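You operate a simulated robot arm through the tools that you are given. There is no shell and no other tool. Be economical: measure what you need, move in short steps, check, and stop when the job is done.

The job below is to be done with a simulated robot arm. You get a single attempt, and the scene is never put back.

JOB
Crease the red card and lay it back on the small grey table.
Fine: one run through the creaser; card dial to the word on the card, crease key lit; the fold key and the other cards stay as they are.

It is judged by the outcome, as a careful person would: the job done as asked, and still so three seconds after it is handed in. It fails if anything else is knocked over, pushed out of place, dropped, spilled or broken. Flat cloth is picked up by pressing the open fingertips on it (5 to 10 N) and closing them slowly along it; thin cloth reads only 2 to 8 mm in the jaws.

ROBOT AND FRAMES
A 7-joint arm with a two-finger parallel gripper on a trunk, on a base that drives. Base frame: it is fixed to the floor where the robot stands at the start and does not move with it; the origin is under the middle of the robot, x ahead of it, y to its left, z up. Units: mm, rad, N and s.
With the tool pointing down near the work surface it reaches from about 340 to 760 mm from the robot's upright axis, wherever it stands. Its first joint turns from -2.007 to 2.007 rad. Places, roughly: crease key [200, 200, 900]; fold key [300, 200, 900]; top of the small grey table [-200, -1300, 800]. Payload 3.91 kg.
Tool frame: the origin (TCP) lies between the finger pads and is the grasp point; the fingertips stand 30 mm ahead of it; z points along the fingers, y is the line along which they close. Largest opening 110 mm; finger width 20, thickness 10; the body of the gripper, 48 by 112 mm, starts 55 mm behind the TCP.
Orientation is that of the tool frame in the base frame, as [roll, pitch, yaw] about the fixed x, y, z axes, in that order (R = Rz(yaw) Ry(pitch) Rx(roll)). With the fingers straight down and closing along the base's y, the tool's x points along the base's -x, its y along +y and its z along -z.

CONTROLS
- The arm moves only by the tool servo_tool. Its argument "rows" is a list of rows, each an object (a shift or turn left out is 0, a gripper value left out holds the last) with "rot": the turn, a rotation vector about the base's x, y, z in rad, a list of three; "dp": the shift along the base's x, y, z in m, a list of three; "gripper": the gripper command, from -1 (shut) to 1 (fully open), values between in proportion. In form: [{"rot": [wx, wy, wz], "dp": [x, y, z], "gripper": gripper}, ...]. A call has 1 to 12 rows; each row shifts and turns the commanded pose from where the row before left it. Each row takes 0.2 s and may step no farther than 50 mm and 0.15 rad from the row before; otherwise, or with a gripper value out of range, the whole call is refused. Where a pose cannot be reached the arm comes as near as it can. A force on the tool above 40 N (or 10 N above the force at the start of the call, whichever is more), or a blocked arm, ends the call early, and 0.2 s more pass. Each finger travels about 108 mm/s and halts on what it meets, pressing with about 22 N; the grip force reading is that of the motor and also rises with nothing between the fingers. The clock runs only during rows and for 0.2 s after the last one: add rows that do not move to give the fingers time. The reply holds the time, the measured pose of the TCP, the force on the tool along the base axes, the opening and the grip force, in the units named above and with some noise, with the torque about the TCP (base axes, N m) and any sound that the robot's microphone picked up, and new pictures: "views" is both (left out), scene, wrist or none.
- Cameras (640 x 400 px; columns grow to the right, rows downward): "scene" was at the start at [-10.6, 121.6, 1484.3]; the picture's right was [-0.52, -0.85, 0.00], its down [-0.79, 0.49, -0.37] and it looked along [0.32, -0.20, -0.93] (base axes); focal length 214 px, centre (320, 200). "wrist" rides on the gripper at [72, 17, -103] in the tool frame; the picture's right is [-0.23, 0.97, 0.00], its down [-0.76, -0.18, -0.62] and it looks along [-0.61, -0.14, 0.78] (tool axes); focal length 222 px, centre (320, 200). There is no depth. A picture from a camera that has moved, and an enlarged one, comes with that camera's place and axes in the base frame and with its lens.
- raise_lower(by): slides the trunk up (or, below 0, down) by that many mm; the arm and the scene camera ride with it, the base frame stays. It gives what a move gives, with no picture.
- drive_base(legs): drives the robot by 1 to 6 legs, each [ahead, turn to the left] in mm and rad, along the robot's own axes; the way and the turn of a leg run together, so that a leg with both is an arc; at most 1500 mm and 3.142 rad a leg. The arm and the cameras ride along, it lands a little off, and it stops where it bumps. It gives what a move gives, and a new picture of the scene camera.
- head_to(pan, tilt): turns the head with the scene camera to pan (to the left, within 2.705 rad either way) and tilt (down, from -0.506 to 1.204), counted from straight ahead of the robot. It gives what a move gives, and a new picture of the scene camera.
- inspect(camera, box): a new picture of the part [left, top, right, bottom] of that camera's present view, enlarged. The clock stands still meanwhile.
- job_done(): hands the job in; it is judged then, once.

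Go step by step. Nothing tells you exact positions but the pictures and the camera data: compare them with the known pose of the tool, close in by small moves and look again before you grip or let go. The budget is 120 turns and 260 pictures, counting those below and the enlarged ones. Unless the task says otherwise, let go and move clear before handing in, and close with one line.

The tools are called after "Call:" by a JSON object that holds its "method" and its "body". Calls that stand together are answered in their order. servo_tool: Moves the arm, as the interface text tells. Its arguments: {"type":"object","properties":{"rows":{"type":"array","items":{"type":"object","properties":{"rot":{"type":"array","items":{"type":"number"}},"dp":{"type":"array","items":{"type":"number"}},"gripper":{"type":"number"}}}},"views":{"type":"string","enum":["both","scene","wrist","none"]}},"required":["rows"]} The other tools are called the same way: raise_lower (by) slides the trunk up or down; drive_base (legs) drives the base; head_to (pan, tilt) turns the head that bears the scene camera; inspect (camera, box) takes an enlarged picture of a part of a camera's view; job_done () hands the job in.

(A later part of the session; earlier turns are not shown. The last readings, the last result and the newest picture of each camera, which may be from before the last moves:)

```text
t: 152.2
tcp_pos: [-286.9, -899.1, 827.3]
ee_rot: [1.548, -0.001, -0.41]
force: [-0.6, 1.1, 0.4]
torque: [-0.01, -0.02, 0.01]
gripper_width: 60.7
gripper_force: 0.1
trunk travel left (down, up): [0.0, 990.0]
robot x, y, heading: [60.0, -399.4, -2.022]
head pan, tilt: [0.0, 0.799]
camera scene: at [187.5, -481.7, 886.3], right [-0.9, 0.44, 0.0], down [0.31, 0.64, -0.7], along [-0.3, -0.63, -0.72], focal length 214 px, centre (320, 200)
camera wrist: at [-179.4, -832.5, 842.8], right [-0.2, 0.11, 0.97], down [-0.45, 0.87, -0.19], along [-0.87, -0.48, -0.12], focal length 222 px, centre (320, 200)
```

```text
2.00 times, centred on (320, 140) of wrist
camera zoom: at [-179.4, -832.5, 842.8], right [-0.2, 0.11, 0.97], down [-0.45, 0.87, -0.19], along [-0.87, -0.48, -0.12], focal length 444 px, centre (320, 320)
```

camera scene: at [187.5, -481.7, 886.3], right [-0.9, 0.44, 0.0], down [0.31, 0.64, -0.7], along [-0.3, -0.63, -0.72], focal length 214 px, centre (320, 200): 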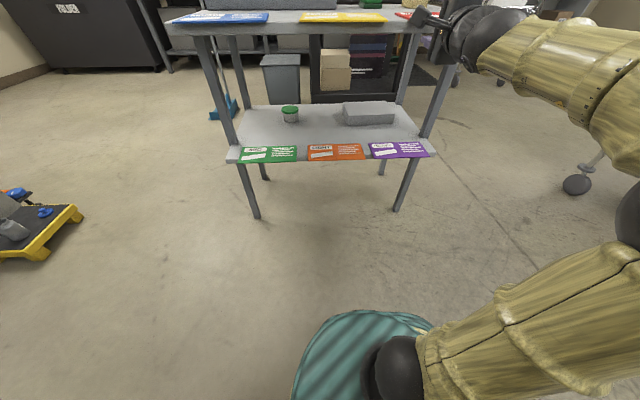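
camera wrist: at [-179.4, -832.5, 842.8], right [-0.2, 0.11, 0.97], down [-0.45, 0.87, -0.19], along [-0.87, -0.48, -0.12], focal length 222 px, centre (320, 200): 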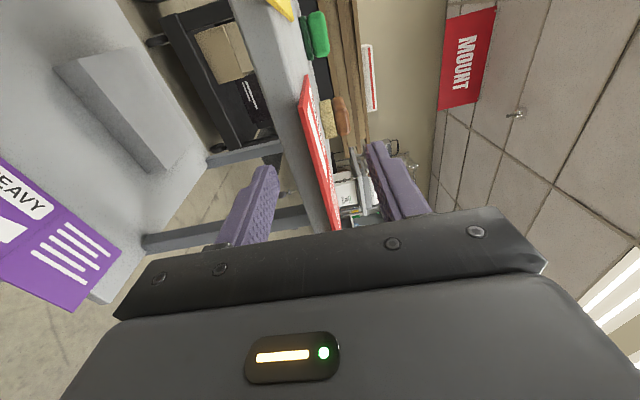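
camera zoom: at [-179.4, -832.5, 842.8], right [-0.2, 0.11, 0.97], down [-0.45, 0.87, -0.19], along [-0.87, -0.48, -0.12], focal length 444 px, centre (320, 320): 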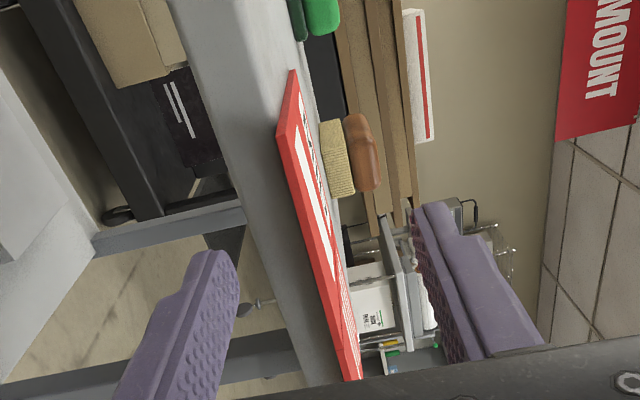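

The tips appear just about at the card's edge. Advance 14 mm and check.

Call:
{"method": "servo_tool", "body": {"rows": [{"dp": [-0.0029, -0.0064, 0]}, {"dp": [-0.0029, -0.0064, 0]}, {}], "views": "scene"}}

Call:
{"method": "inspect", "body": {"camera": "wrist", "box": [220, 40, 420, 240]}}

Call:
{"method": "inspect", "body": {"camera": "scene", "box": [370, 0, 490, 75]}}

```text
t: 153.0
tcp_pos: [-291.3, -911.9, 826.2]
ee_rot: [1.548, -0.002, -0.408]
force: [-0.3, 0.3, -0.6]
torque: [0.0, 0.01, 0.02]
gripper_width: 60.5
gripper_force: 0.1
trunk travel left (down, up): [0.0, 990.0]
robot x, y, heading: [58.6, -392.8, -2.025]
head pan, tilt: [0.0, 0.799]
camera scene: at [187.5, -481.7, 886.3], right [-0.9, 0.44, 0.0], down [0.31, 0.65, -0.7], along [-0.3, -0.63, -0.72], focal length 214 px, centre (320, 200)
```

scene: 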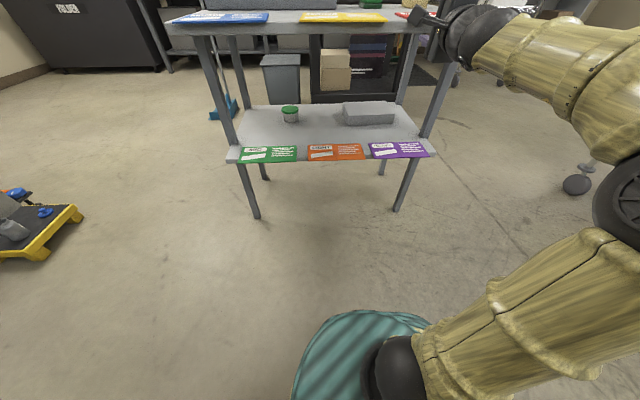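

```text
2.00 times, centred on (320, 140) of wrist
camera zoom: at [-185.4, -845.2, 842.6], right [-0.2, 0.11, 0.97], down [-0.45, 0.87, -0.19], along [-0.87, -0.48, -0.12], focal length 444 px, centre (320, 320)
```

zoom: 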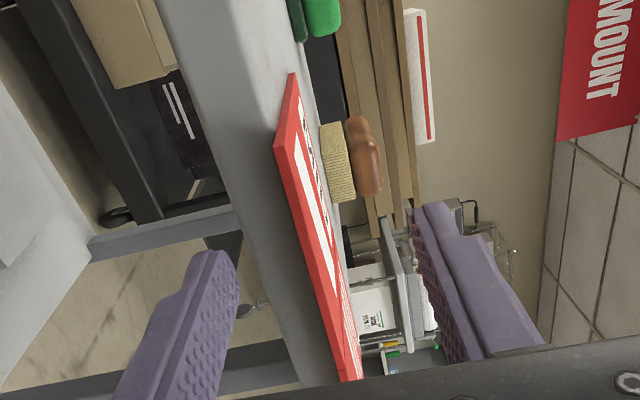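

```text
5.33 times, centred on (430, 38) of scene
camera zoom: at [187.5, -481.7, 886.3], right [-0.9, 0.44, 0.0], down [0.31, 0.65, -0.7], along [-0.3, -0.63, -0.72], focal length 1144 px, centre (-267, 1067)
```

zoom: 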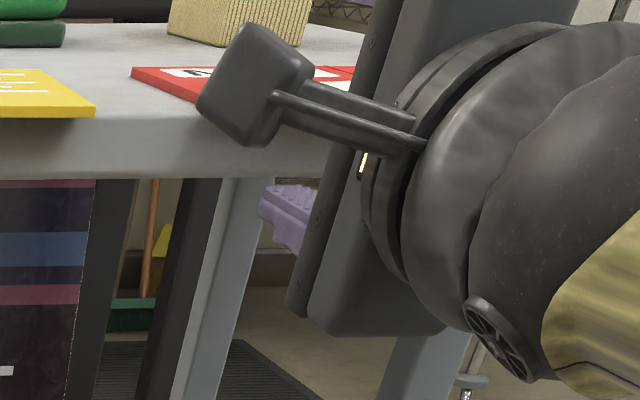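

Tips now overlap the card edge by ~13 mm. Closing gradually.

Call:
{"method": "servo_tool", "body": {"rows": [{"gripper": -0.2}, {"gripper": -0.5}, {"gripper": -0.75}, {"gripper": -0.9}, {"gripper": -1}, {}, {}], "views": "wrist"}}

Call:
{"method": "inspect", "body": {"camera": "wrist", "box": [220, 40, 420, 240]}}

```text
t: 154.6
tcp_pos: [-291.6, -913.0, 826.6]
ee_rot: [1.547, 0.0, -0.409]
force: [-0.7, -0.4, -0.1]
torque: [-0.01, -0.01, 0.01]
gripper_width: 0.0
gripper_force: 22.8
trunk travel left (down, up): [0.0, 990.0]
robot x, y, heading: [56.7, -396.7, -2.027]
head pan, tilt: [0.0, 0.799]
camera wrist: at [-185.4, -845.1, 842.6], right [-0.2, 0.11, 0.97], down [-0.45, 0.87, -0.19], along [-0.87, -0.48, -0.12], focal length 222 px, centre (320, 200)
```

wrist: 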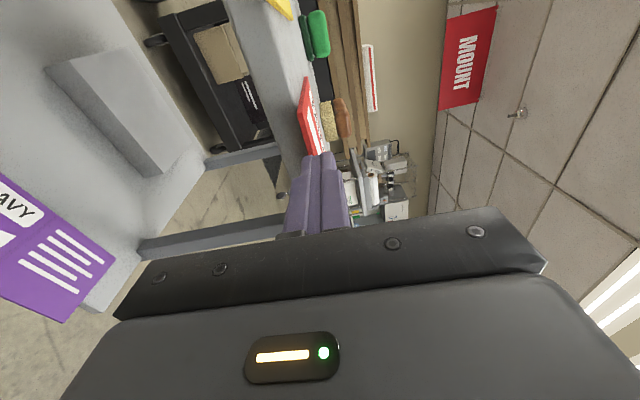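

```text
2.00 times, centred on (320, 140) of wrist
camera zoom: at [-185.4, -845.1, 842.6], right [-0.2, 0.11, 0.97], down [-0.45, 0.87, -0.19], along [-0.87, -0.48, -0.12], focal length 444 px, centre (320, 320)
```

zoom: 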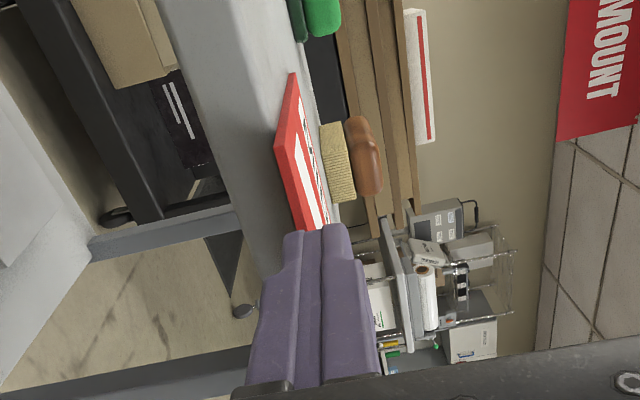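

Missed: the edge is a bit farther and ~4 mm lower. Reopen, lower 4 mm, advance 18 mm, close.

Call:
{"method": "servo_tool", "body": {"rows": [{"gripper": 0}, {"dp": [0, 0, -0.004]}, {}, {"dp": [-0.0037, -0.0082, 0]}, {"dp": [-0.0037, -0.0082, 0]}, {}], "views": "none"}}

Call:
{"method": "inspect", "body": {"camera": "wrist", "box": [220, 40, 420, 240]}}

Call:
{"method": "inspect", "body": {"camera": "scene", "box": [370, 0, 490, 75]}}

```text
t: 156.0
tcp_pos: [-300.8, -927.2, 822.4]
ee_rot: [1.547, -0.002, -0.408]
force: [-0.2, -0.6, 0.2]
torque: [-0.03, -0.05, -0.01]
gripper_width: 54.9
gripper_force: 0.3
trunk travel left (down, up): [0.0, 990.0]
robot x, y, heading: [55.5, -394.6, -2.023]
head pan, tilt: [0.0, 0.799]
```

```text
2.00 times, centred on (320, 140) of wrist
camera zoom: at [-193.0, -860.2, 838.5], right [-0.2, 0.11, 0.97], down [-0.45, 0.87, -0.19], along [-0.87, -0.48, -0.12], focal length 444 px, centre (320, 320)
```

zoom: 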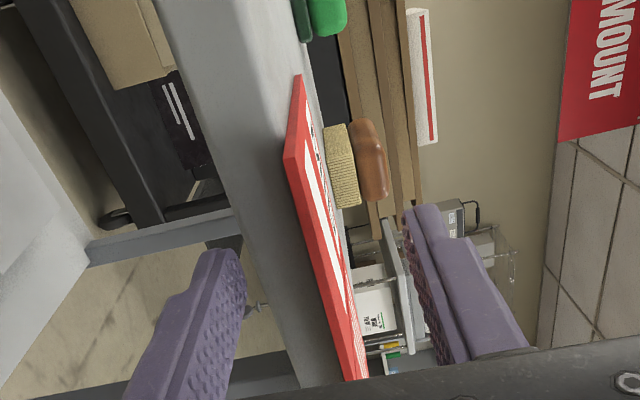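

```text
5.33 times, centred on (430, 38) of scene
camera zoom: at [187.5, -481.7, 886.3], right [-0.9, 0.44, 0.0], down [0.31, 0.65, -0.7], along [-0.3, -0.63, -0.72], focal length 1144 px, centre (-267, 1067)
```

zoom: 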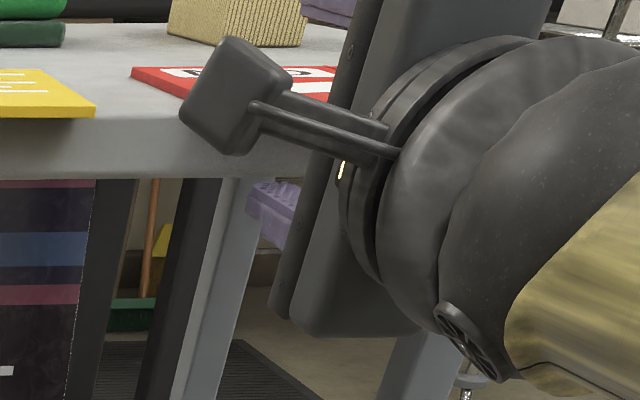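

Re-triangulation puts the edge at N≈-992, Z≈823; overlap now ~7 mm. Advance another 7 mm and close.

Call:
{"method": "servo_tool", "body": {"rows": [{"dp": [-0.0029, -0.0064, 0.0005]}, {"gripper": -0.4}, {"gripper": -0.7}, {"gripper": -0.85}, {"gripper": -0.95}, {"gripper": -1}, {}, {}], "views": "none"}}

Call:
{"method": "inspect", "body": {"camera": "wrist", "box": [220, 40, 420, 240]}}

```text
t: 157.8
tcp_pos: [-301.8, -934.4, 824.6]
ee_rot: [1.546, -0.002, -0.409]
force: [0.0, 0.8, -0.1]
torque: [0.04, -0.01, -0.01]
gripper_width: 3.0
gripper_force: 21.8
trunk travel left (down, up): [0.0, 990.0]
robot x, y, heading: [57.9, -393.7, -2.021]
head pan, tilt: [0.0, 0.799]
```

```text
2.00 times, centred on (320, 140) of wrist
camera zoom: at [-195.4, -867.2, 839.2], right [-0.2, 0.11, 0.97], down [-0.45, 0.87, -0.19], along [-0.87, -0.48, -0.12], focal length 444 px, centre (320, 320)
```

zoom: 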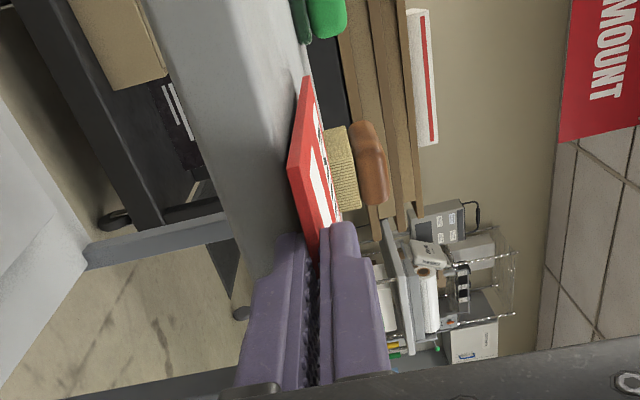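

Gripped at 3 mm. I lift with the trunk and check.

Call:
{"method": "raise_lower", "body": {"by": 60}}

Call:
{"method": "servo_tool", "body": {"rows": [{}]}}

```text
t: 158.8
tcp_pos: [-302.5, -933.8, 883.2]
ee_rot: [1.547, -0.003, -0.407]
force: [0.4, 0.1, -0.2]
torque: [0.01, -0.03, 0.01]
gripper_width: 3.0
gripper_force: 22.2
trunk travel left (down, up): [-60.0, 930.0]
robot x, y, heading: [55.7, -396.3, -2.021]
head pan, tilt: [0.0, 0.799]
```

```text
t: 159.2
tcp_pos: [-302.3, -933.0, 883.7]
ee_rot: [1.548, -0.001, -0.407]
force: [0.0, -0.3, -0.4]
torque: [0.01, -0.05, 0.02]
gripper_width: 2.9
gripper_force: 21.8
trunk travel left (down, up): [-60.0, 930.0]
robot x, y, heading: [60.2, -397.9, -2.019]
head pan, tilt: [0.0, 0.799]
camera scene: at [187.5, -481.8, 946.2], right [-0.9, 0.44, 0.0], down [0.31, 0.65, -0.7], along [-0.3, -0.63, -0.72], focal length 214 px, centre (320, 200)
camera wrist: at [-195.4, -867.2, 899.2], right [-0.2, 0.11, 0.97], down [-0.45, 0.87, -0.19], along [-0.87, -0.48, -0.12], focal length 222 px, centre (320, 200)
```

scene: 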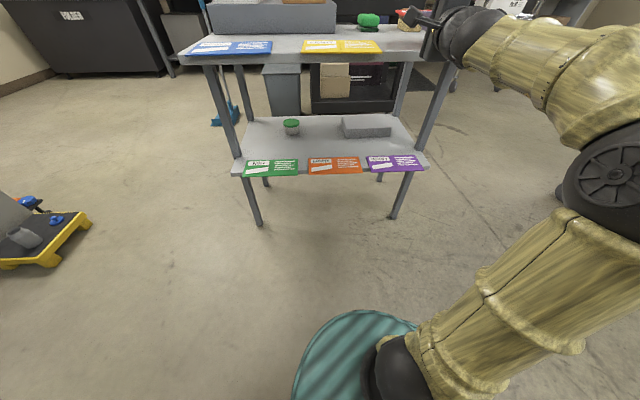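
wrist: 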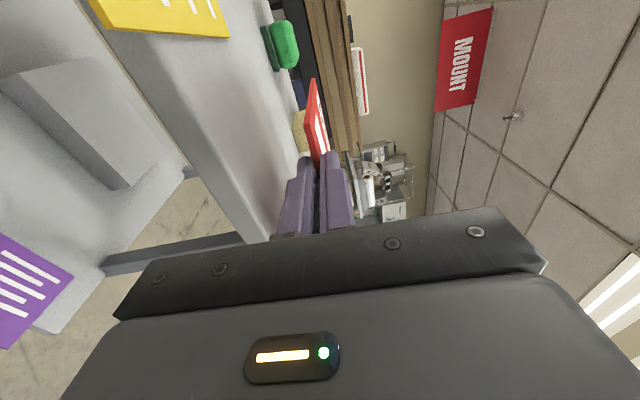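

The card is held level. Next: raise a little, back off, and drive round to a spot facing the feed tray (tray top ≈950, front edge N≈457, rear step N≈586), staying short of it.

Call:
{"method": "raise_lower", "body": {"by": 120}}

Call:
{"method": "drive_base", "body": {"legs": [[-200, 0], [0, -1.008], [467, 0], [0, -2.108]]}}

Call:
{"method": "servo_tool", "body": {"rows": [{}], "views": "wrist"}}

```text
t: 160.7
tcp_pos: [-301.7, -934.5, 1002.6]
ee_rot: [1.546, -0.002, -0.41]
force: [-0.4, 0.1, -0.9]
torque: [0.03, -0.01, 0.0]
gripper_width: 2.6
gripper_force: 22.3
trunk travel left (down, up): [-180.0, 810.0]
robot x, y, heading: [57.6, -395.0, -2.026]
head pan, tilt: [0.0, 0.799]
```

```text
t: 162.4
tcp_pos: [-226.4, -780.2, 1004.1]
ee_rot: [1.545, 0.001, -0.406]
force: [-0.1, 0.1, -0.8]
torque: [0.04, -0.04, -0.03]
gripper_width: 3.0
gripper_force: 22.0
trunk travel left (down, up): [-180.0, 810.0]
robot x, y, heading: [133.9, -237.7, -2.025]
head pan, tilt: [0.0, 0.799]
stopped in leg 1: the robot was blocked; the commanded pose is now the measured one
camera scene: at [262.5, -327.4, 1066.3], right [-0.9, 0.44, 0.0], down [0.31, 0.65, -0.7], along [-0.3, -0.63, -0.72], focal length 214 px, centre (320, 200)
```

scene: 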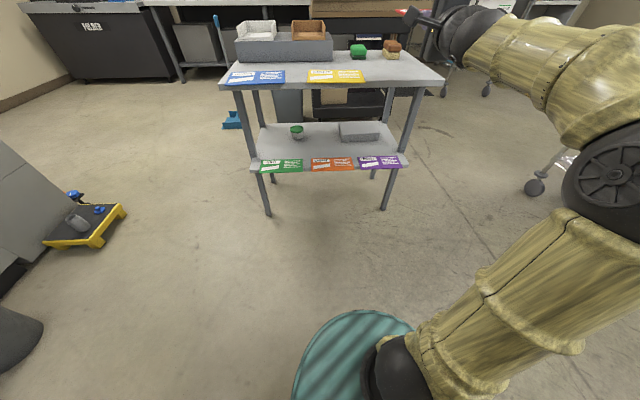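

```text
t: 162.8
tcp_pos: [-226.0, -781.1, 1003.8]
ee_rot: [1.545, 0.0, -0.406]
force: [-0.4, -0.7, -0.3]
torque: [0.04, -0.05, 0.0]
gripper_width: 2.8
gripper_force: 21.7
trunk travel left (down, up): [-180.0, 810.0]
robot x, y, heading: [133.0, -238.9, -2.026]
head pan, tilt: [0.0, 0.799]
camera wrist: at [-119.2, -713.5, 1020.1], right [-0.2, 0.11, 0.97], down [-0.46, 0.87, -0.19], along [-0.87, -0.48, -0.12], focal length 222 px, centre (320, 200)
```

wrist: 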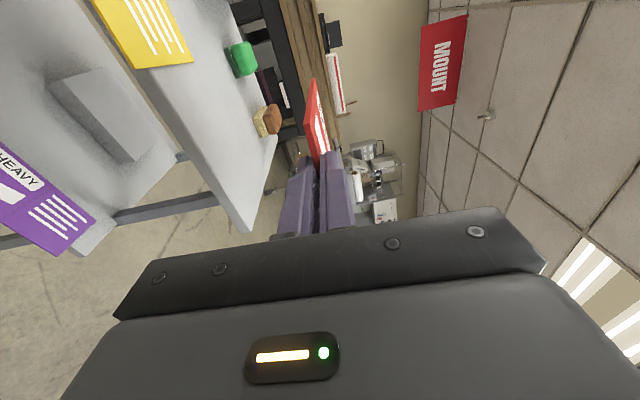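

The base's rear touched the machine. I go forward a bit and then carry out the turn.

Call:
{"method": "drive_base", "body": {"legs": [[80, 0], [0, -1.214], [419, 0], [0, -1.896]]}}

Call:
{"method": "head_to", "body": {"pan": -0.2, "tilt": 0.5}}

Call:
{"method": "servo_tool", "body": {"rows": [{}], "views": "wrist"}}

```text
t: 177.4
tcp_pos: [7.1, 272.1, 1005.4]
ee_rot: [1.544, 0.003, 2.786]
force: [-18.7, 8.0, -1.5]
torque: [-0.01, 0.14, 0.5]
gripper_width: 3.1
gripper_force: 21.9
trunk travel left (down, up): [-180.0, 810.0]
robot x, y, heading: [-321.7, -286.1, 1.171]
head pan, tilt: [0.0, 0.799]
camera scene: at [-456.5, -207.2, 1065.9], right [0.92, -0.39, 0.0], down [-0.28, -0.66, -0.7], along [0.27, 0.64, -0.72], focal length 214 px, centre (320, 200)
```

scene: 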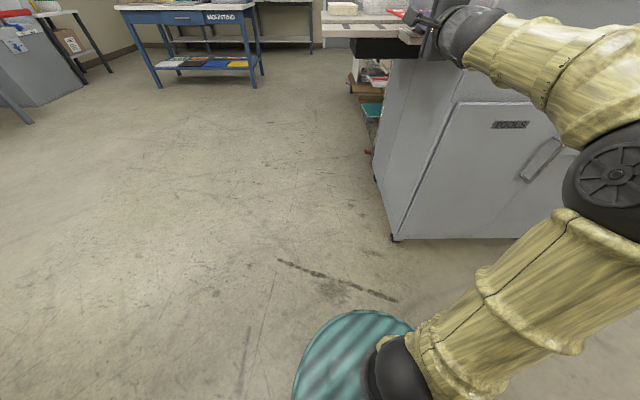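

```text
t: 178.2
tcp_pos: [6.4, 271.9, 1005.4]
ee_rot: [1.543, 0.001, 2.789]
force: [-7.6, 2.9, -1.4]
torque: [0.01, 0.11, 0.28]
gripper_width: 3.1
gripper_force: 21.7
trunk travel left (down, up): [-180.0, 810.0]
robot x, y, heading: [-323.1, -286.5, 1.165]
head pan, tilt: [-0.201, 0.499]
camera scene: at [-435.3, -206.9, 1092.0], right [0.82, -0.57, 0.0], down [-0.27, -0.4, -0.88], along [0.5, 0.72, -0.48], focal length 214 px, centre (320, 200)
```

scene: 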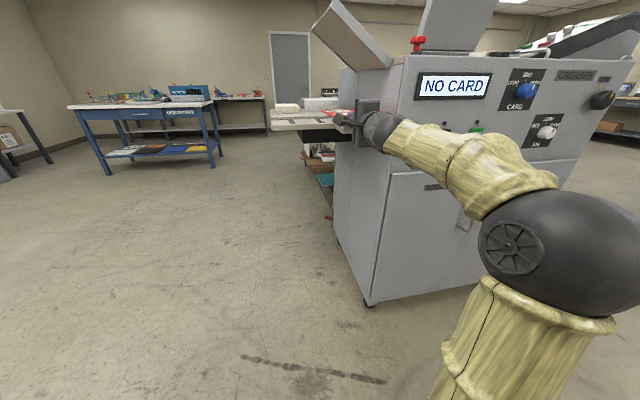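

```text
t: 178.6
tcp_pos: [7.8, 272.1, 1004.5]
ee_rot: [1.542, 0.002, 2.787]
force: [-9.3, 2.3, -1.6]
torque: [-0.03, 0.11, 0.33]
gripper_width: 3.0
gripper_force: 21.6
trunk travel left (down, up): [-180.0, 810.0]
robot x, y, heading: [-325.4, -286.0, 1.17]
head pan, tilt: [-0.201, 0.499]
camera wrist: at [-97.3, 200.3, 1020.3], right [0.2, -0.1, 0.97], down [0.5, -0.84, -0.19], along [0.84, 0.53, -0.12], focal length 222 px, centre (320, 200)
```

wrist: 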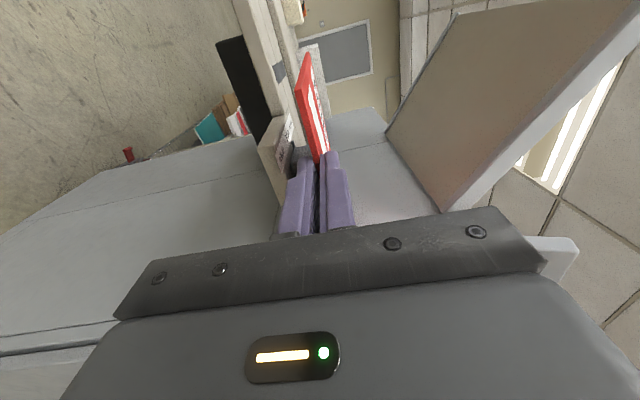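

The card's right end touched the machine's side wall slightly. I turn the base left to relieve it, then shift the arm to the left.

Call:
{"method": "drive_base", "body": {"legs": [[0, 0.2]]}}

Call:
{"method": "servo_tool", "body": {"rows": [{}], "views": "wrist"}}

```text
t: 179.9
tcp_pos: [-106.1, 325.9, 1004.0]
ee_rot: [1.545, 0.001, 2.983]
force: [0.6, -0.2, -0.4]
torque: [-0.03, 0.01, -0.04]
gripper_width: 2.6
gripper_force: 21.7
trunk travel left (down, up): [-180.0, 810.0]
robot x, y, heading: [-323.2, -287.9, 1.367]
head pan, tilt: [-0.201, 0.499]
camera scene: at [-448.0, -231.1, 1092.2], right [0.92, -0.39, 0.0], down [-0.19, -0.44, -0.88], along [0.34, 0.81, -0.48], focal length 214 px, centre (320, 200)
```

scene: 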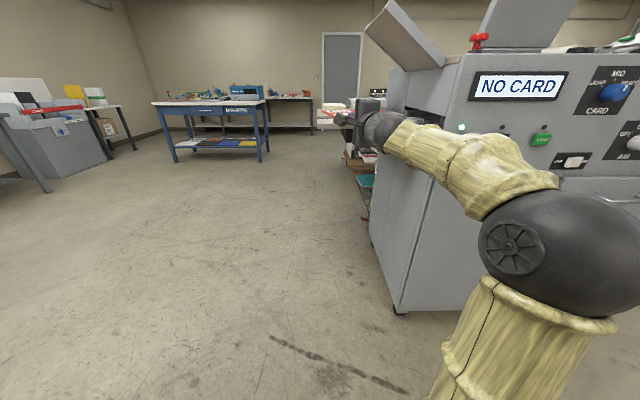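

```text
t: 180.3
tcp_pos: [-106.9, 325.8, 1005.8]
ee_rot: [1.544, 0.0, 2.985]
force: [0.3, 0.1, -0.8]
torque: [-0.03, 0.04, 0.0]
gripper_width: 2.7
gripper_force: 22.3
trunk travel left (down, up): [-180.0, 810.0]
robot x, y, heading: [-320.3, -286.0, 1.367]
head pan, tilt: [-0.201, 0.499]
camera wrist: at [-195.5, 235.1, 1020.3], right [0.22, -0.06, 0.97], down [0.66, -0.73, -0.19], along [0.72, 0.68, -0.12], focal length 222 px, centre (320, 200)
```

wrist: 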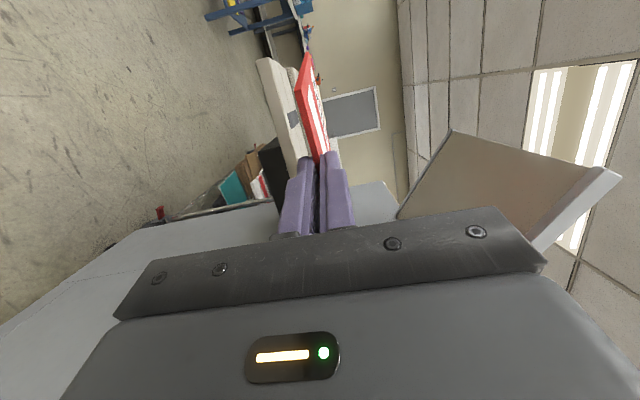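

Card still held. Rotate the tool to be square with the tray.

Call:
{"method": "raise_lower", "body": {"by": -110}}

Call:
{"method": "servo_tool", "body": {"rows": [{"dp": [0, 0, 0.03]}, {"dp": [0, 0, 0.03]}, {"dp": [0, 0, 0.03]}, {"dp": [0, 0, 0.01], "rot": [0, 0, -0.09]}, {"rot": [0, 0, -0.09]}, {"rot": [0, 0, -0.085]}, {}]}}

```text
t: 181.8
tcp_pos: [-106.4, 325.9, 895.5]
ee_rot: [1.545, 0.0, 2.985]
force: [0.2, -0.2, -0.7]
torque: [-0.04, 0.05, 0.01]
gripper_width: 2.9
gripper_force: 22.1
trunk travel left (down, up): [-70.0, 920.0]
robot x, y, heading: [-322.9, -288.0, 1.374]
head pan, tilt: [-0.201, 0.499]
```

```text
t: 183.4
tcp_pos: [-109.3, 305.8, 986.4]
ee_rot: [1.541, 0.001, 2.717]
force: [-0.5, -0.2, 0.4]
torque: [-0.01, 0.05, 0.02]
gripper_width: 2.8
gripper_force: 22.5
out of reach, approached as far as the arm can: row 3, 4, 5, 6
trunk travel left (down, up): [-70.0, 920.0]
robot x, y, heading: [-316.4, -287.4, 1.371]
head pan, tilt: [-0.201, 0.499]
camera scene: at [-448.0, -231.1, 982.2], right [0.92, -0.39, 0.0], down [-0.19, -0.44, -0.88], along [0.34, 0.81, -0.48], focal length 214 px, centre (320, 200)
camera wrist: at [-218.7, 242.0, 1001.5], right [0.2, -0.12, 0.97], down [0.44, -0.88, -0.19], along [0.88, 0.47, -0.12], focal length 222 px, centre (320, 200)
```

scene: 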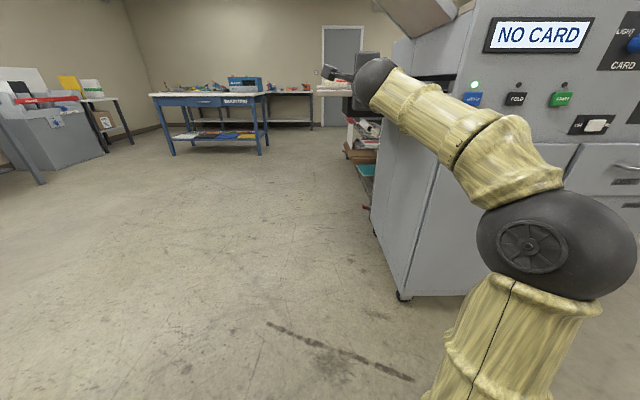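
wrist: 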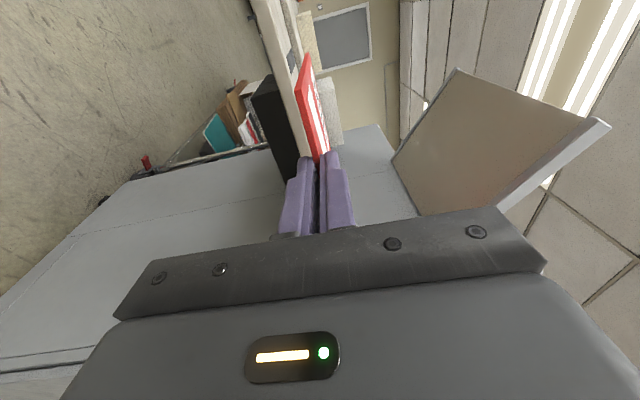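

Square and clear: card at Z≈986, above the tray. Drive forward part of the way and look.

Call:
{"method": "drive_base", "body": {"legs": [[120, 0]]}}

Call:
{"method": "servo_tool", "body": {"rows": [{}], "views": "wrist"}}

Call:
{"method": "inspect", "body": {"camera": "wrist", "box": [220, 0, 420, 200]}}

```text
t: 184.7
tcp_pos: [-85.9, 423.4, 985.2]
ee_rot: [1.543, 0.0, 2.72]
force: [0.2, -0.5, 0.1]
torque: [-0.06, 0.04, 0.0]
gripper_width: 3.1
gripper_force: 21.8
trunk travel left (down, up): [-70.0, 920.0]
robot x, y, heading: [-296.2, -166.9, 1.366]
head pan, tilt: [-0.201, 0.499]
camera scene: at [-424.1, -114.7, 982.2], right [0.92, -0.39, 0.0], down [-0.19, -0.44, -0.88], along [0.34, 0.81, -0.48], focal length 214 px, centre (320, 200)
```

scene: 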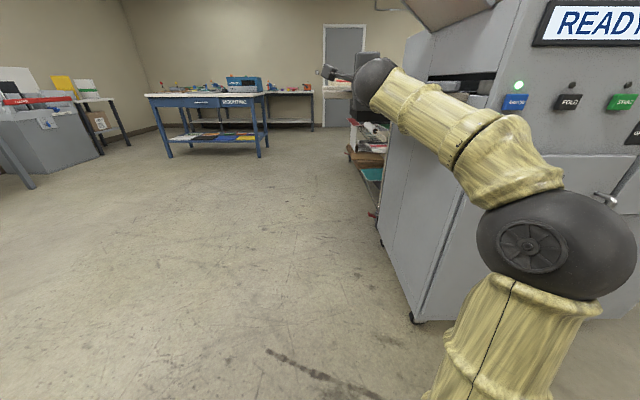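

```text
t: 185.1
tcp_pos: [-85.3, 422.2, 986.8]
ee_rot: [1.544, -0.001, 2.719]
force: [0.0, 0.8, -0.1]
torque: [-0.03, 0.0, -0.01]
gripper_width: 2.7
gripper_force: 22.1
trunk travel left (down, up): [-70.0, 920.0]
robot x, y, heading: [-295.3, -167.5, 1.368]
head pan, tilt: [-0.201, 0.499]
camera wrist: at [-195.0, 358.4, 1001.4], right [0.2, -0.12, 0.97], down [0.44, -0.88, -0.19], along [0.88, 0.47, -0.12], focal length 222 px, centre (320, 200)
```

wrist: 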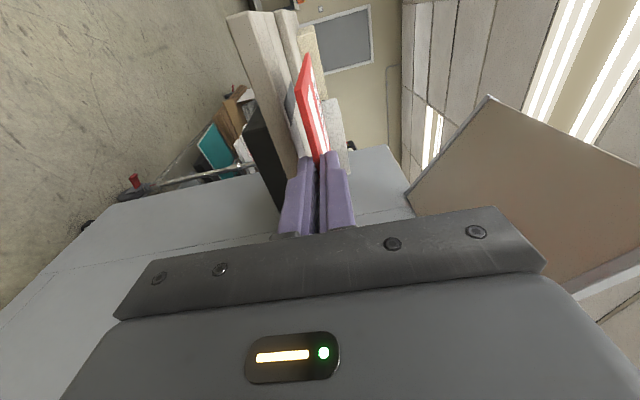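

```text
2.00 times, centred on (320, 100) of wrist
camera zoom: at [-195.0, 358.4, 1001.4], right [0.2, -0.12, 0.97], down [0.44, -0.88, -0.19], along [0.88, 0.47, -0.12], focal length 444 px, centre (320, 400)
```

zoom: 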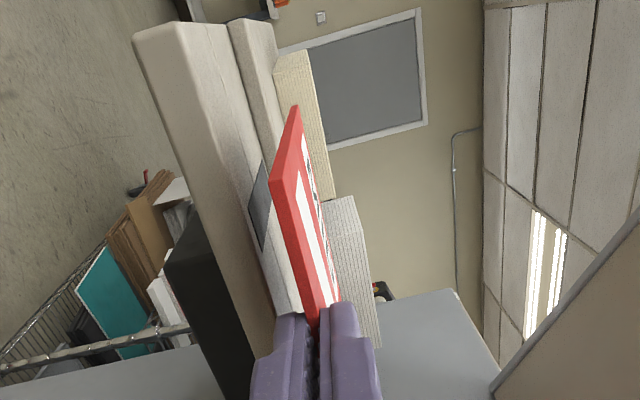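

The display already reads READY, and the tray top checks out at Z≈955. Continue forward 72 mm.

Call:
{"method": "drive_base", "body": {"legs": [[74, 0]]}}

Call:
{"method": "servo_tool", "body": {"rows": [{"dp": [0.0365, -0.0164, -0.003]}, {"dp": [0.0365, -0.0164, -0.003]}, {}], "views": "wrist"}}

Call:
{"method": "inspect", "body": {"camera": "wrist", "box": [220, 0, 420, 200]}}

```text
t: 186.2
tcp_pos: [-71.7, 495.4, 986.2]
ee_rot: [1.545, -0.001, 2.718]
force: [0.6, -0.2, -0.3]
torque: [-0.03, 0.07, 0.04]
gripper_width: 2.8
gripper_force: 21.9
trunk travel left (down, up): [-70.0, 920.0]
robot x, y, heading: [-279.8, -94.7, 1.36]
head pan, tilt: [-0.201, 0.499]
camera scene: at [-409.3, -42.3, 982.2], right [0.92, -0.39, 0.0], down [-0.19, -0.44, -0.88], along [0.34, 0.81, -0.48], focal length 214 px, centre (320, 200)
```

scene: 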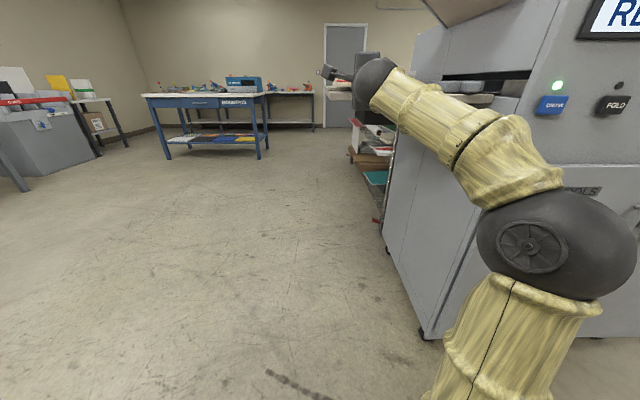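

```text
t: 187.0
tcp_pos: [1.2, 460.3, 979.8]
ee_rot: [1.544, 0.001, 2.72]
force: [-0.2, -0.1, 0.6]
torque: [-0.02, 0.03, 0.01]
gripper_width: 2.5
gripper_force: 22.2
trunk travel left (down, up): [-70.0, 920.0]
robot x, y, heading: [-285.3, -102.4, 1.372]
head pan, tilt: [-0.201, 0.499]
camera wrist: at [-108.0, 396.1, 994.3], right [0.2, -0.12, 0.97], down [0.44, -0.88, -0.19], along [0.88, 0.47, -0.12], focal length 222 px, centre (320, 200)
```

wrist: 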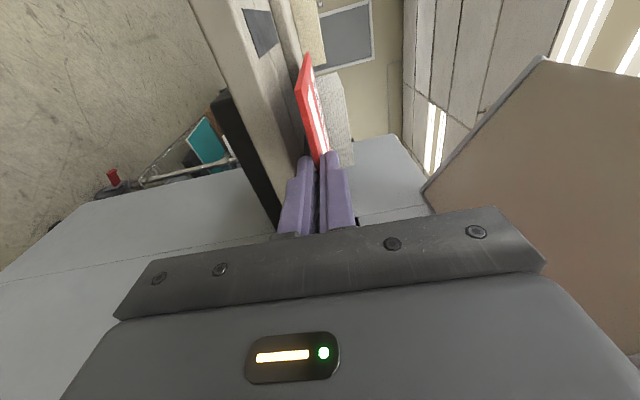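

```text
2.00 times, centred on (320, 100) of wrist
camera zoom: at [-108.0, 396.1, 994.3], right [0.2, -0.12, 0.97], down [0.44, -0.88, -0.19], along [0.88, 0.47, -0.12], focal length 444 px, centre (320, 400)
```

zoom: 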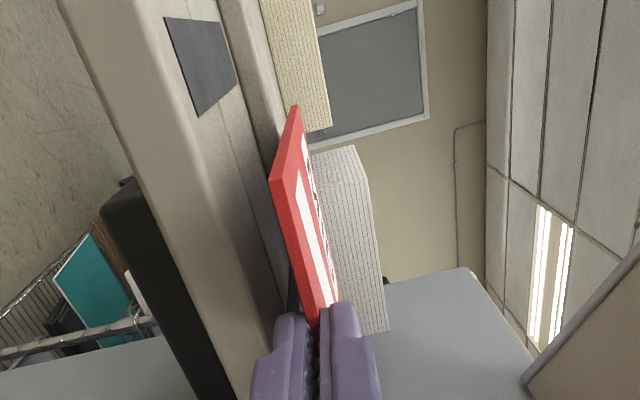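

Card is over the tray strip. Move right another 46 mm so its end nears the mouth, then look.

Call:
{"method": "servo_tool", "body": {"rows": [{"dp": [0.022, -0.0085, 0]}, {"dp": [0.022, -0.0085, -0.003]}, {}], "views": "scene"}}

Call:
{"method": "inspect", "body": {"camera": "wrist", "box": [220, 0, 420, 200]}}

Call:
{"method": "inspect", "body": {"camera": "scene", "box": [300, 30, 520, 160]}}

```text
t: 188.0
tcp_pos: [35.9, 449.6, 976.2]
ee_rot: [1.541, 0.005, 2.733]
force: [-11.7, -0.1, 0.2]
torque: [-0.02, 0.23, -0.83]
gripper_width: 3.1
gripper_force: 21.6
trunk travel left (down, up): [-70.0, 920.0]
robot x, y, heading: [-284.3, -95.5, 1.367]
head pan, tilt: [-0.201, 0.499]
stopped in row 3: the force on the tool passed its limit at 41 N (the readings are from after the stop); the commanded pose is now the measured one
camera scene: at [-410.3, -42.5, 982.2], right [0.92, -0.39, 0.0], down [-0.19, -0.44, -0.88], along [0.34, 0.81, -0.48], focal length 214 px, centre (320, 200)
```

scene: 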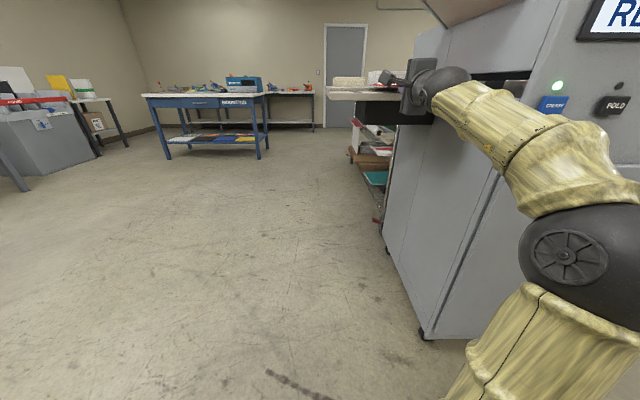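

```text
2.00 times, centred on (320, 100) of wrist
camera zoom: at [-71.8, 382.7, 991.4], right [0.19, -0.11, 0.97], down [0.45, -0.87, -0.19], along [0.87, 0.48, -0.12], focal length 444 px, centre (320, 400)
```

zoom: 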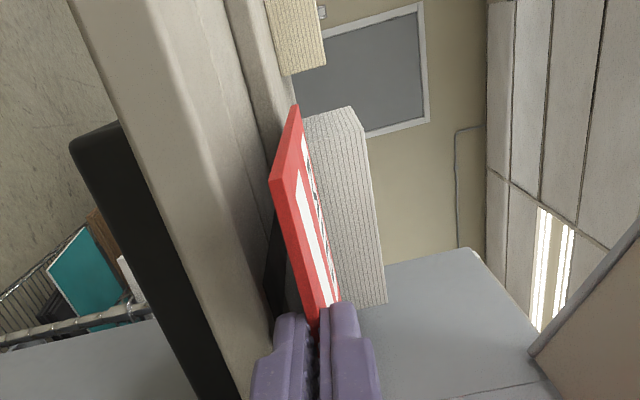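

```text
2.91 times, centred on (410, 95) of scene
camera zoom: at [-410.3, -42.5, 982.2], right [0.92, -0.39, 0.0], down [-0.19, -0.44, -0.88], along [0.34, 0.81, -0.48], focal length 624 px, centre (58, 506)
```

zoom: 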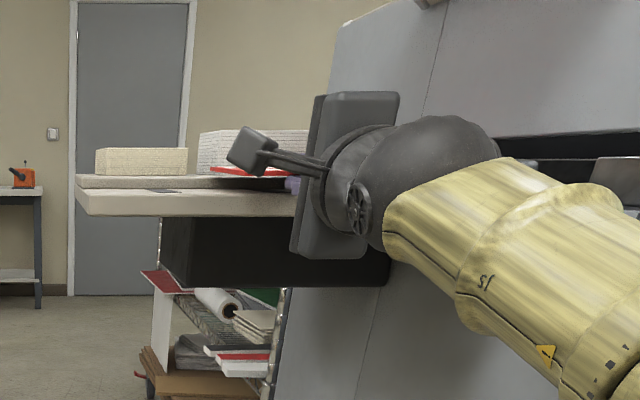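

The card's end met the wall above the mouth (lightly). I back off 10 mm, then lower toward the tray.

Call:
{"method": "servo_tool", "body": {"rows": [{"dp": [-0.0105, 0.0012, 0], "rot": [0, 0, -0.012]}, {"dp": [0, 0, -0.006]}, {"dp": [0, 0, -0.005]}, {}], "views": "wrist"}}

Call:
{"method": "inspect", "body": {"camera": "wrist", "box": [220, 40, 380, 200]}}

Call:
{"method": "inspect", "body": {"camera": "scene", "box": [310, 60, 430, 130]}}

```text
t: 189.0
tcp_pos: [28.6, 448.5, 965.3]
ee_rot: [1.543, 0.001, 2.718]
force: [-1.0, 0.2, 0.8]
torque: [0.21, -0.07, -0.01]
gripper_width: 3.1
gripper_force: 21.6
trunk travel left (down, up): [-70.0, 920.0]
robot x, y, heading: [-281.3, -93.6, 1.368]
head pan, tilt: [-0.201, 0.499]
camera wrist: at [-80.1, 384.6, 980.3], right [0.19, -0.12, 0.97], down [0.44, -0.88, -0.19], along [0.88, 0.47, -0.12], focal length 222 px, centre (320, 200)
```

wrist: 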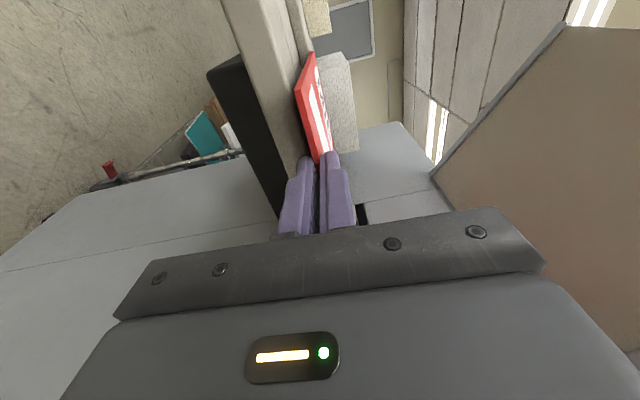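

```text
2.50 times, centred on (300, 120) of wrist
camera zoom: at [-80.1, 384.6, 980.3], right [0.19, -0.12, 0.97], down [0.44, -0.88, -0.19], along [0.88, 0.47, -0.12], focal length 555 px, centre (370, 400)
```

zoom: 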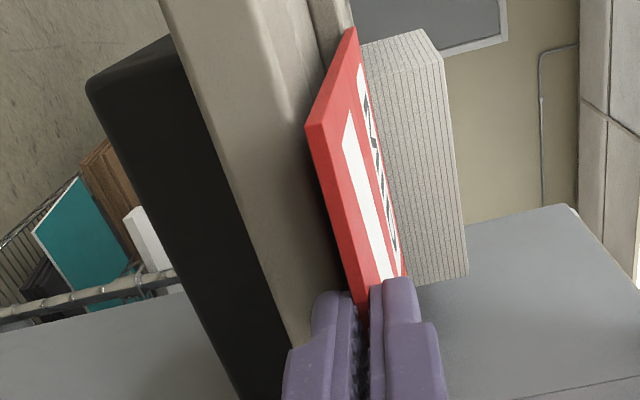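

```text
5.33 times, centred on (370, 95) of scene
camera zoom: at [-409.4, -42.6, 982.2], right [0.92, -0.39, 0.0], down [-0.19, -0.44, -0.88], along [0.34, 0.81, -0.48], focal length 1144 px, centre (53, 760)
```

zoom: 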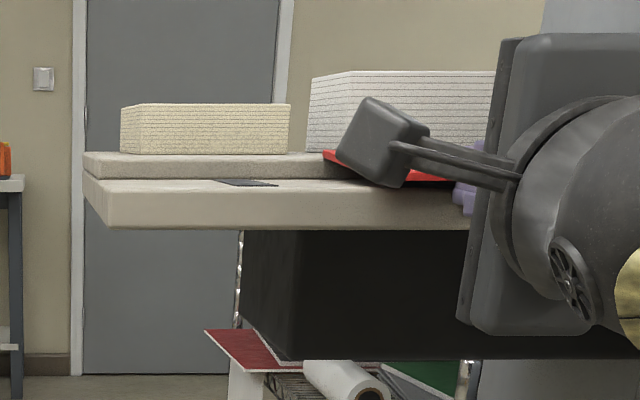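

Light contact may be starting. Lower a few mm more while watching forces.

Call:
{"method": "servo_tool", "body": {"rows": [{"dp": [0, 0, -0.004]}, {}], "views": "none"}}

Call:
{"method": "servo_tool", "body": {"rows": [{"dp": [0, 0, -0.003]}, {}], "views": "wrist"}}

```text
t: 189.6
tcp_pos: [28.9, 449.6, 962.1]
ee_rot: [1.543, 0.002, 2.718]
force: [0.8, 0.8, 3.8]
torque: [0.32, -0.12, -0.05]
gripper_width: 3.1
gripper_force: 21.8
trunk travel left (down, up): [-70.0, 920.0]
robot x, y, heading: [-283.8, -95.5, 1.369]
head pan, tilt: [-0.201, 0.499]
```

```text
t: 190.2
tcp_pos: [28.7, 448.1, 960.7]
ee_rot: [1.538, 0.002, 2.719]
force: [2.9, 4.1, 21.5]
torque: [0.65, -0.48, -0.03]
gripper_width: 3.5
gripper_force: 22.0
trunk travel left (down, up): [-70.0, 920.0]
robot x, y, heading: [-285.2, -94.0, 1.363]
head pan, tilt: [-0.201, 0.499]
camera wrist: at [-80.9, 383.3, 975.2], right [0.19, -0.12, 0.97], down [0.44, -0.88, -0.2], along [0.88, 0.47, -0.11], focal length 222 px, centre (320, 200)
```

wrist: 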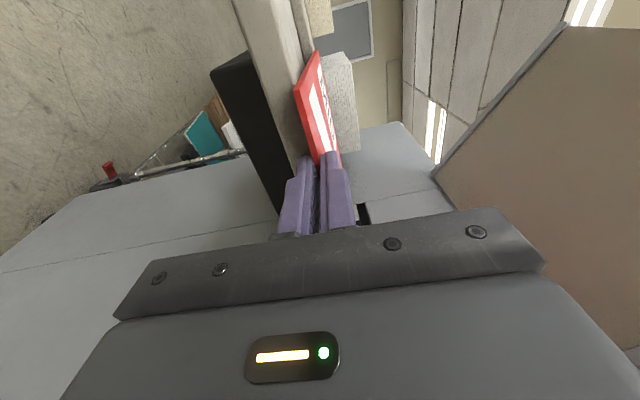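

The lower fingertip is touching the tray's front edge (hard stop at tray Z≈949). I raise, pull back 13 mm, and shift left so as to lay the card clear of the guide.

Call:
{"method": "servo_tool", "body": {"rows": [{"dp": [0, 0, 0.008]}, {"dp": [-0.0053, -0.0119, 0]}, {"dp": [-0.0328, 0.0148, 0]}, {"dp": [-0.0328, 0.0148, 0]}, {}], "views": "wrist"}}

Call:
{"method": "inspect", "body": {"camera": "wrist", "box": [220, 40, 380, 200]}}

```text
t: 191.4
tcp_pos: [-41.3, 467.0, 966.5]
ee_rot: [1.543, 0.0, 2.715]
force: [0.9, -0.3, 0.0]
torque: [-0.07, 0.03, 0.0]
gripper_width: 2.6
gripper_force: 22.1
trunk travel left (down, up): [-70.0, 920.0]
robot x, y, heading: [-280.4, -100.0, 1.366]
head pan, tilt: [-0.201, 0.499]
camera wrist: at [-150.0, 402.7, 981.4], right [0.2, -0.12, 0.97], down [0.44, -0.88, -0.19], along [0.88, 0.47, -0.12], focal length 222 px, centre (320, 200)
```

wrist: 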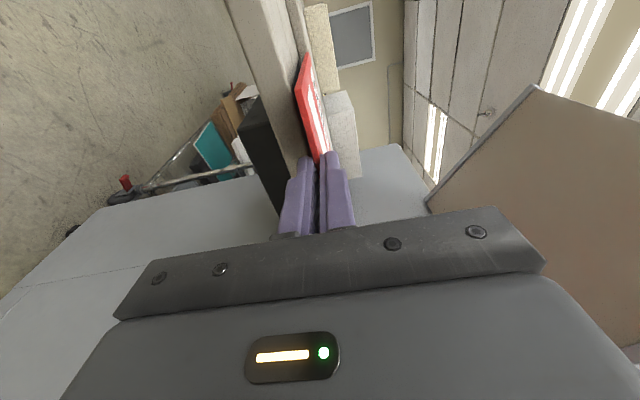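

```text
2.50 times, centred on (300, 120) of wrist
camera zoom: at [-150.0, 402.7, 981.4], right [0.2, -0.12, 0.97], down [0.44, -0.88, -0.19], along [0.88, 0.47, -0.12], focal length 555 px, centre (370, 400)
```

zoom: 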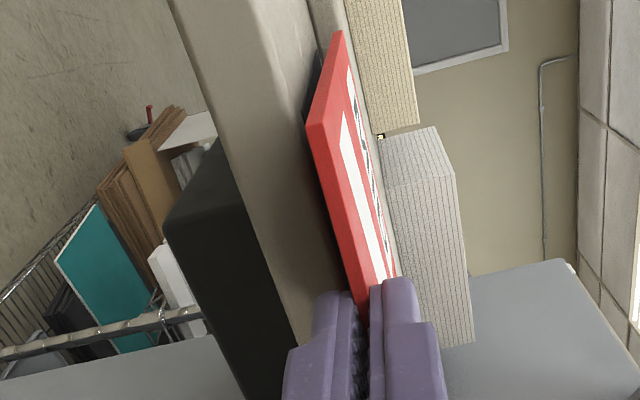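

Level the tool and lower.

Call:
{"method": "servo_tool", "body": {"rows": [{"dp": [0, 0, -0.005], "rot": [-0.0255, 0.0115, 0]}, {"dp": [0, 0, -0.004]}, {"dp": [0, 0, -0.002]}, {}], "views": "none"}}

Call:
{"method": "servo_tool", "body": {"rows": [{"dp": [0, 0, -0.003]}, {}], "views": "wrist"}}

Call:
{"method": "inspect", "body": {"camera": "wrist", "box": [220, 40, 380, 200]}}

```text
t: 192.4
tcp_pos: [-42.2, 465.1, 957.4]
ee_rot: [1.567, 0.0, 2.719]
force: [2.6, -0.4, 23.4]
torque: [0.62, -0.69, 0.06]
gripper_width: 5.9
gripper_force: 21.9
trunk travel left (down, up): [-70.0, 920.0]
robot x, y, heading: [-283.0, -99.3, 1.368]
head pan, tilt: [-0.201, 0.499]
```

```text
t: 193.0
tcp_pos: [-42.5, 465.0, 954.1]
ee_rot: [1.568, 0.0, 2.719]
force: [-0.5, -4.5, 22.5]
torque: [0.51, -0.83, 0.04]
gripper_width: 8.5
gripper_force: 21.9
trunk travel left (down, up): [-70.0, 920.0]
robot x, y, heading: [-283.1, -94.9, 1.366]
head pan, tilt: [-0.201, 0.499]
camera wrist: at [-151.9, 400.6, 971.8], right [0.2, -0.1, 0.97], down [0.44, -0.88, -0.18], along [0.88, 0.46, -0.14], focal length 222 px, centre (320, 200)
```

wrist: 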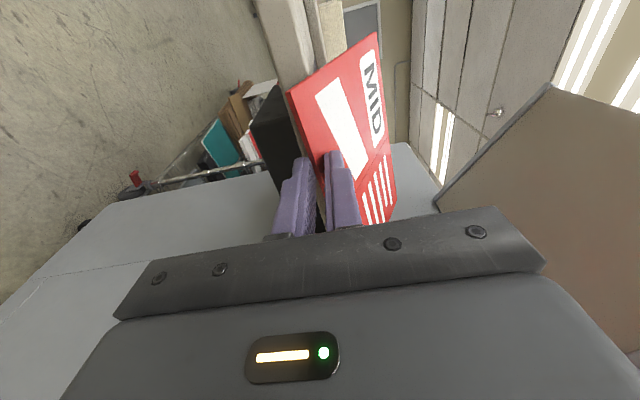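

```text
2.50 times, centred on (300, 120) of wrist
camera zoom: at [-151.9, 400.6, 971.8], right [0.2, -0.1, 0.97], down [0.44, -0.88, -0.18], along [0.88, 0.46, -0.14], focal length 555 px, centre (370, 400)
```

zoom: 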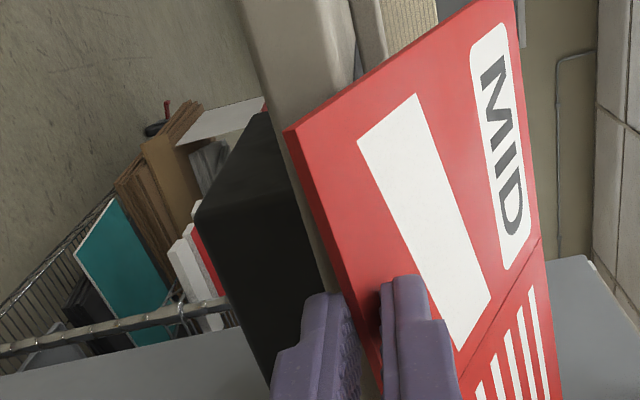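

The tray top is a bit higher (~956): the upper finger was pressing the overhang and levering the card. I raise ~5 mm so it lies back flat.

Call:
{"method": "servo_tool", "body": {"rows": [{"dp": [0, 0, 0.003]}, {"dp": [0, 0, 0.003]}, {}], "views": "none"}}

Call:
{"method": "inspect", "body": {"camera": "wrist", "box": [220, 40, 380, 200]}}

```text
t: 193.8
tcp_pos: [-42.7, 465.6, 959.6]
ee_rot: [1.568, 0.002, 2.718]
force: [-0.8, -1.1, 21.1]
torque: [0.65, -0.39, 0.07]
gripper_width: 3.4
gripper_force: 22.2
trunk travel left (down, up): [-70.0, 920.0]
robot x, y, heading: [-286.5, -100.2, 1.367]
head pan, tilt: [-0.201, 0.499]
```

```text
2.50 times, centred on (300, 120) of wrist
camera zoom: at [-151.6, 401.5, 977.9], right [0.2, -0.1, 0.97], down [0.44, -0.88, -0.18], along [0.87, 0.46, -0.14], focal length 555 px, centre (370, 400)
```

zoom: 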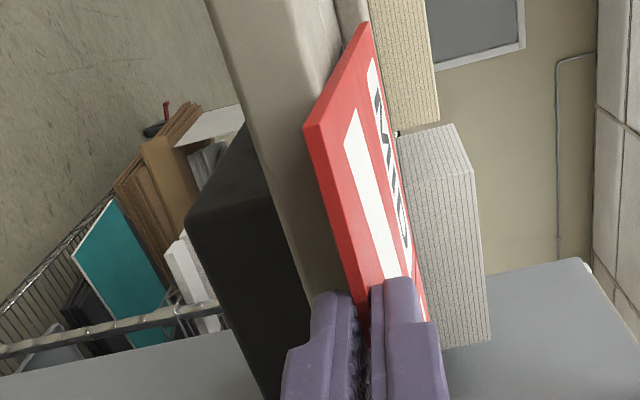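

The card now lies on the tray (top ≈958). I open just a little and look.

Call:
{"method": "servo_tool", "body": {"rows": [{"dp": [0, 0, 0.0015]}, {"gripper": -0.85}, {"gripper": -0.75}, {}], "views": "wrist"}}

Call:
{"method": "inspect", "body": {"camera": "wrist", "box": [220, 40, 380, 200]}}

Call:
{"method": "inspect", "body": {"camera": "scene", "box": [310, 60, 430, 130]}}

```text
t: 194.8
tcp_pos: [-40.3, 467.8, 959.6]
ee_rot: [1.572, 0.002, 2.718]
force: [-0.1, -0.4, 0.0]
torque: [0.0, 0.0, -0.02]
gripper_width: 13.9
gripper_force: 0.1
trunk travel left (down, up): [-70.0, 920.0]
robot x, y, heading: [-284.1, -100.4, 1.37]
head pan, tilt: [-0.201, 0.499]
camera wrist: at [-150.4, 403.2, 977.2], right [0.21, -0.09, 0.97], down [0.44, -0.88, -0.18], along [0.88, 0.46, -0.14], focal length 222 px, centre (320, 200)
```

wrist: 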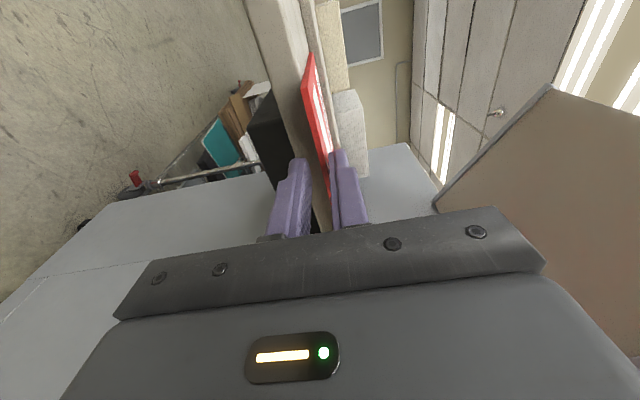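

```text
2.50 times, centred on (300, 120) of wrist
camera zoom: at [-150.4, 403.2, 977.2], right [0.21, -0.09, 0.97], down [0.44, -0.88, -0.18], along [0.88, 0.46, -0.14], focal length 555 px, centre (370, 400)
```

zoom: 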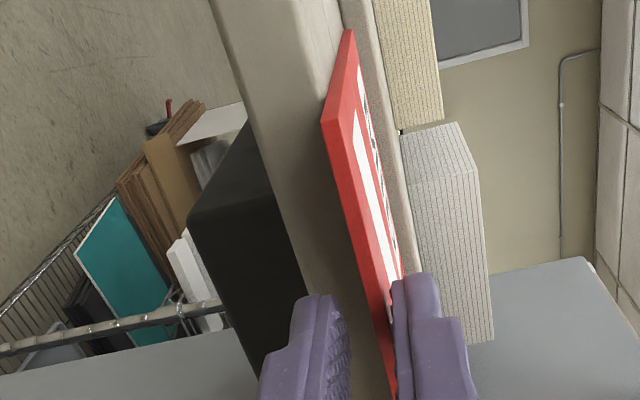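

```text
5.33 times, centred on (370, 95) of scene
camera zoom: at [-409.3, -42.5, 982.2], right [0.92, -0.39, 0.0], down [-0.19, -0.44, -0.88], along [0.34, 0.81, -0.48], focal length 1144 px, centre (53, 760)
```

zoom: 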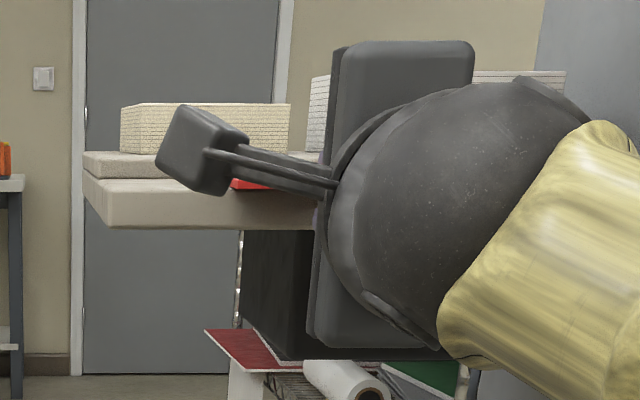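

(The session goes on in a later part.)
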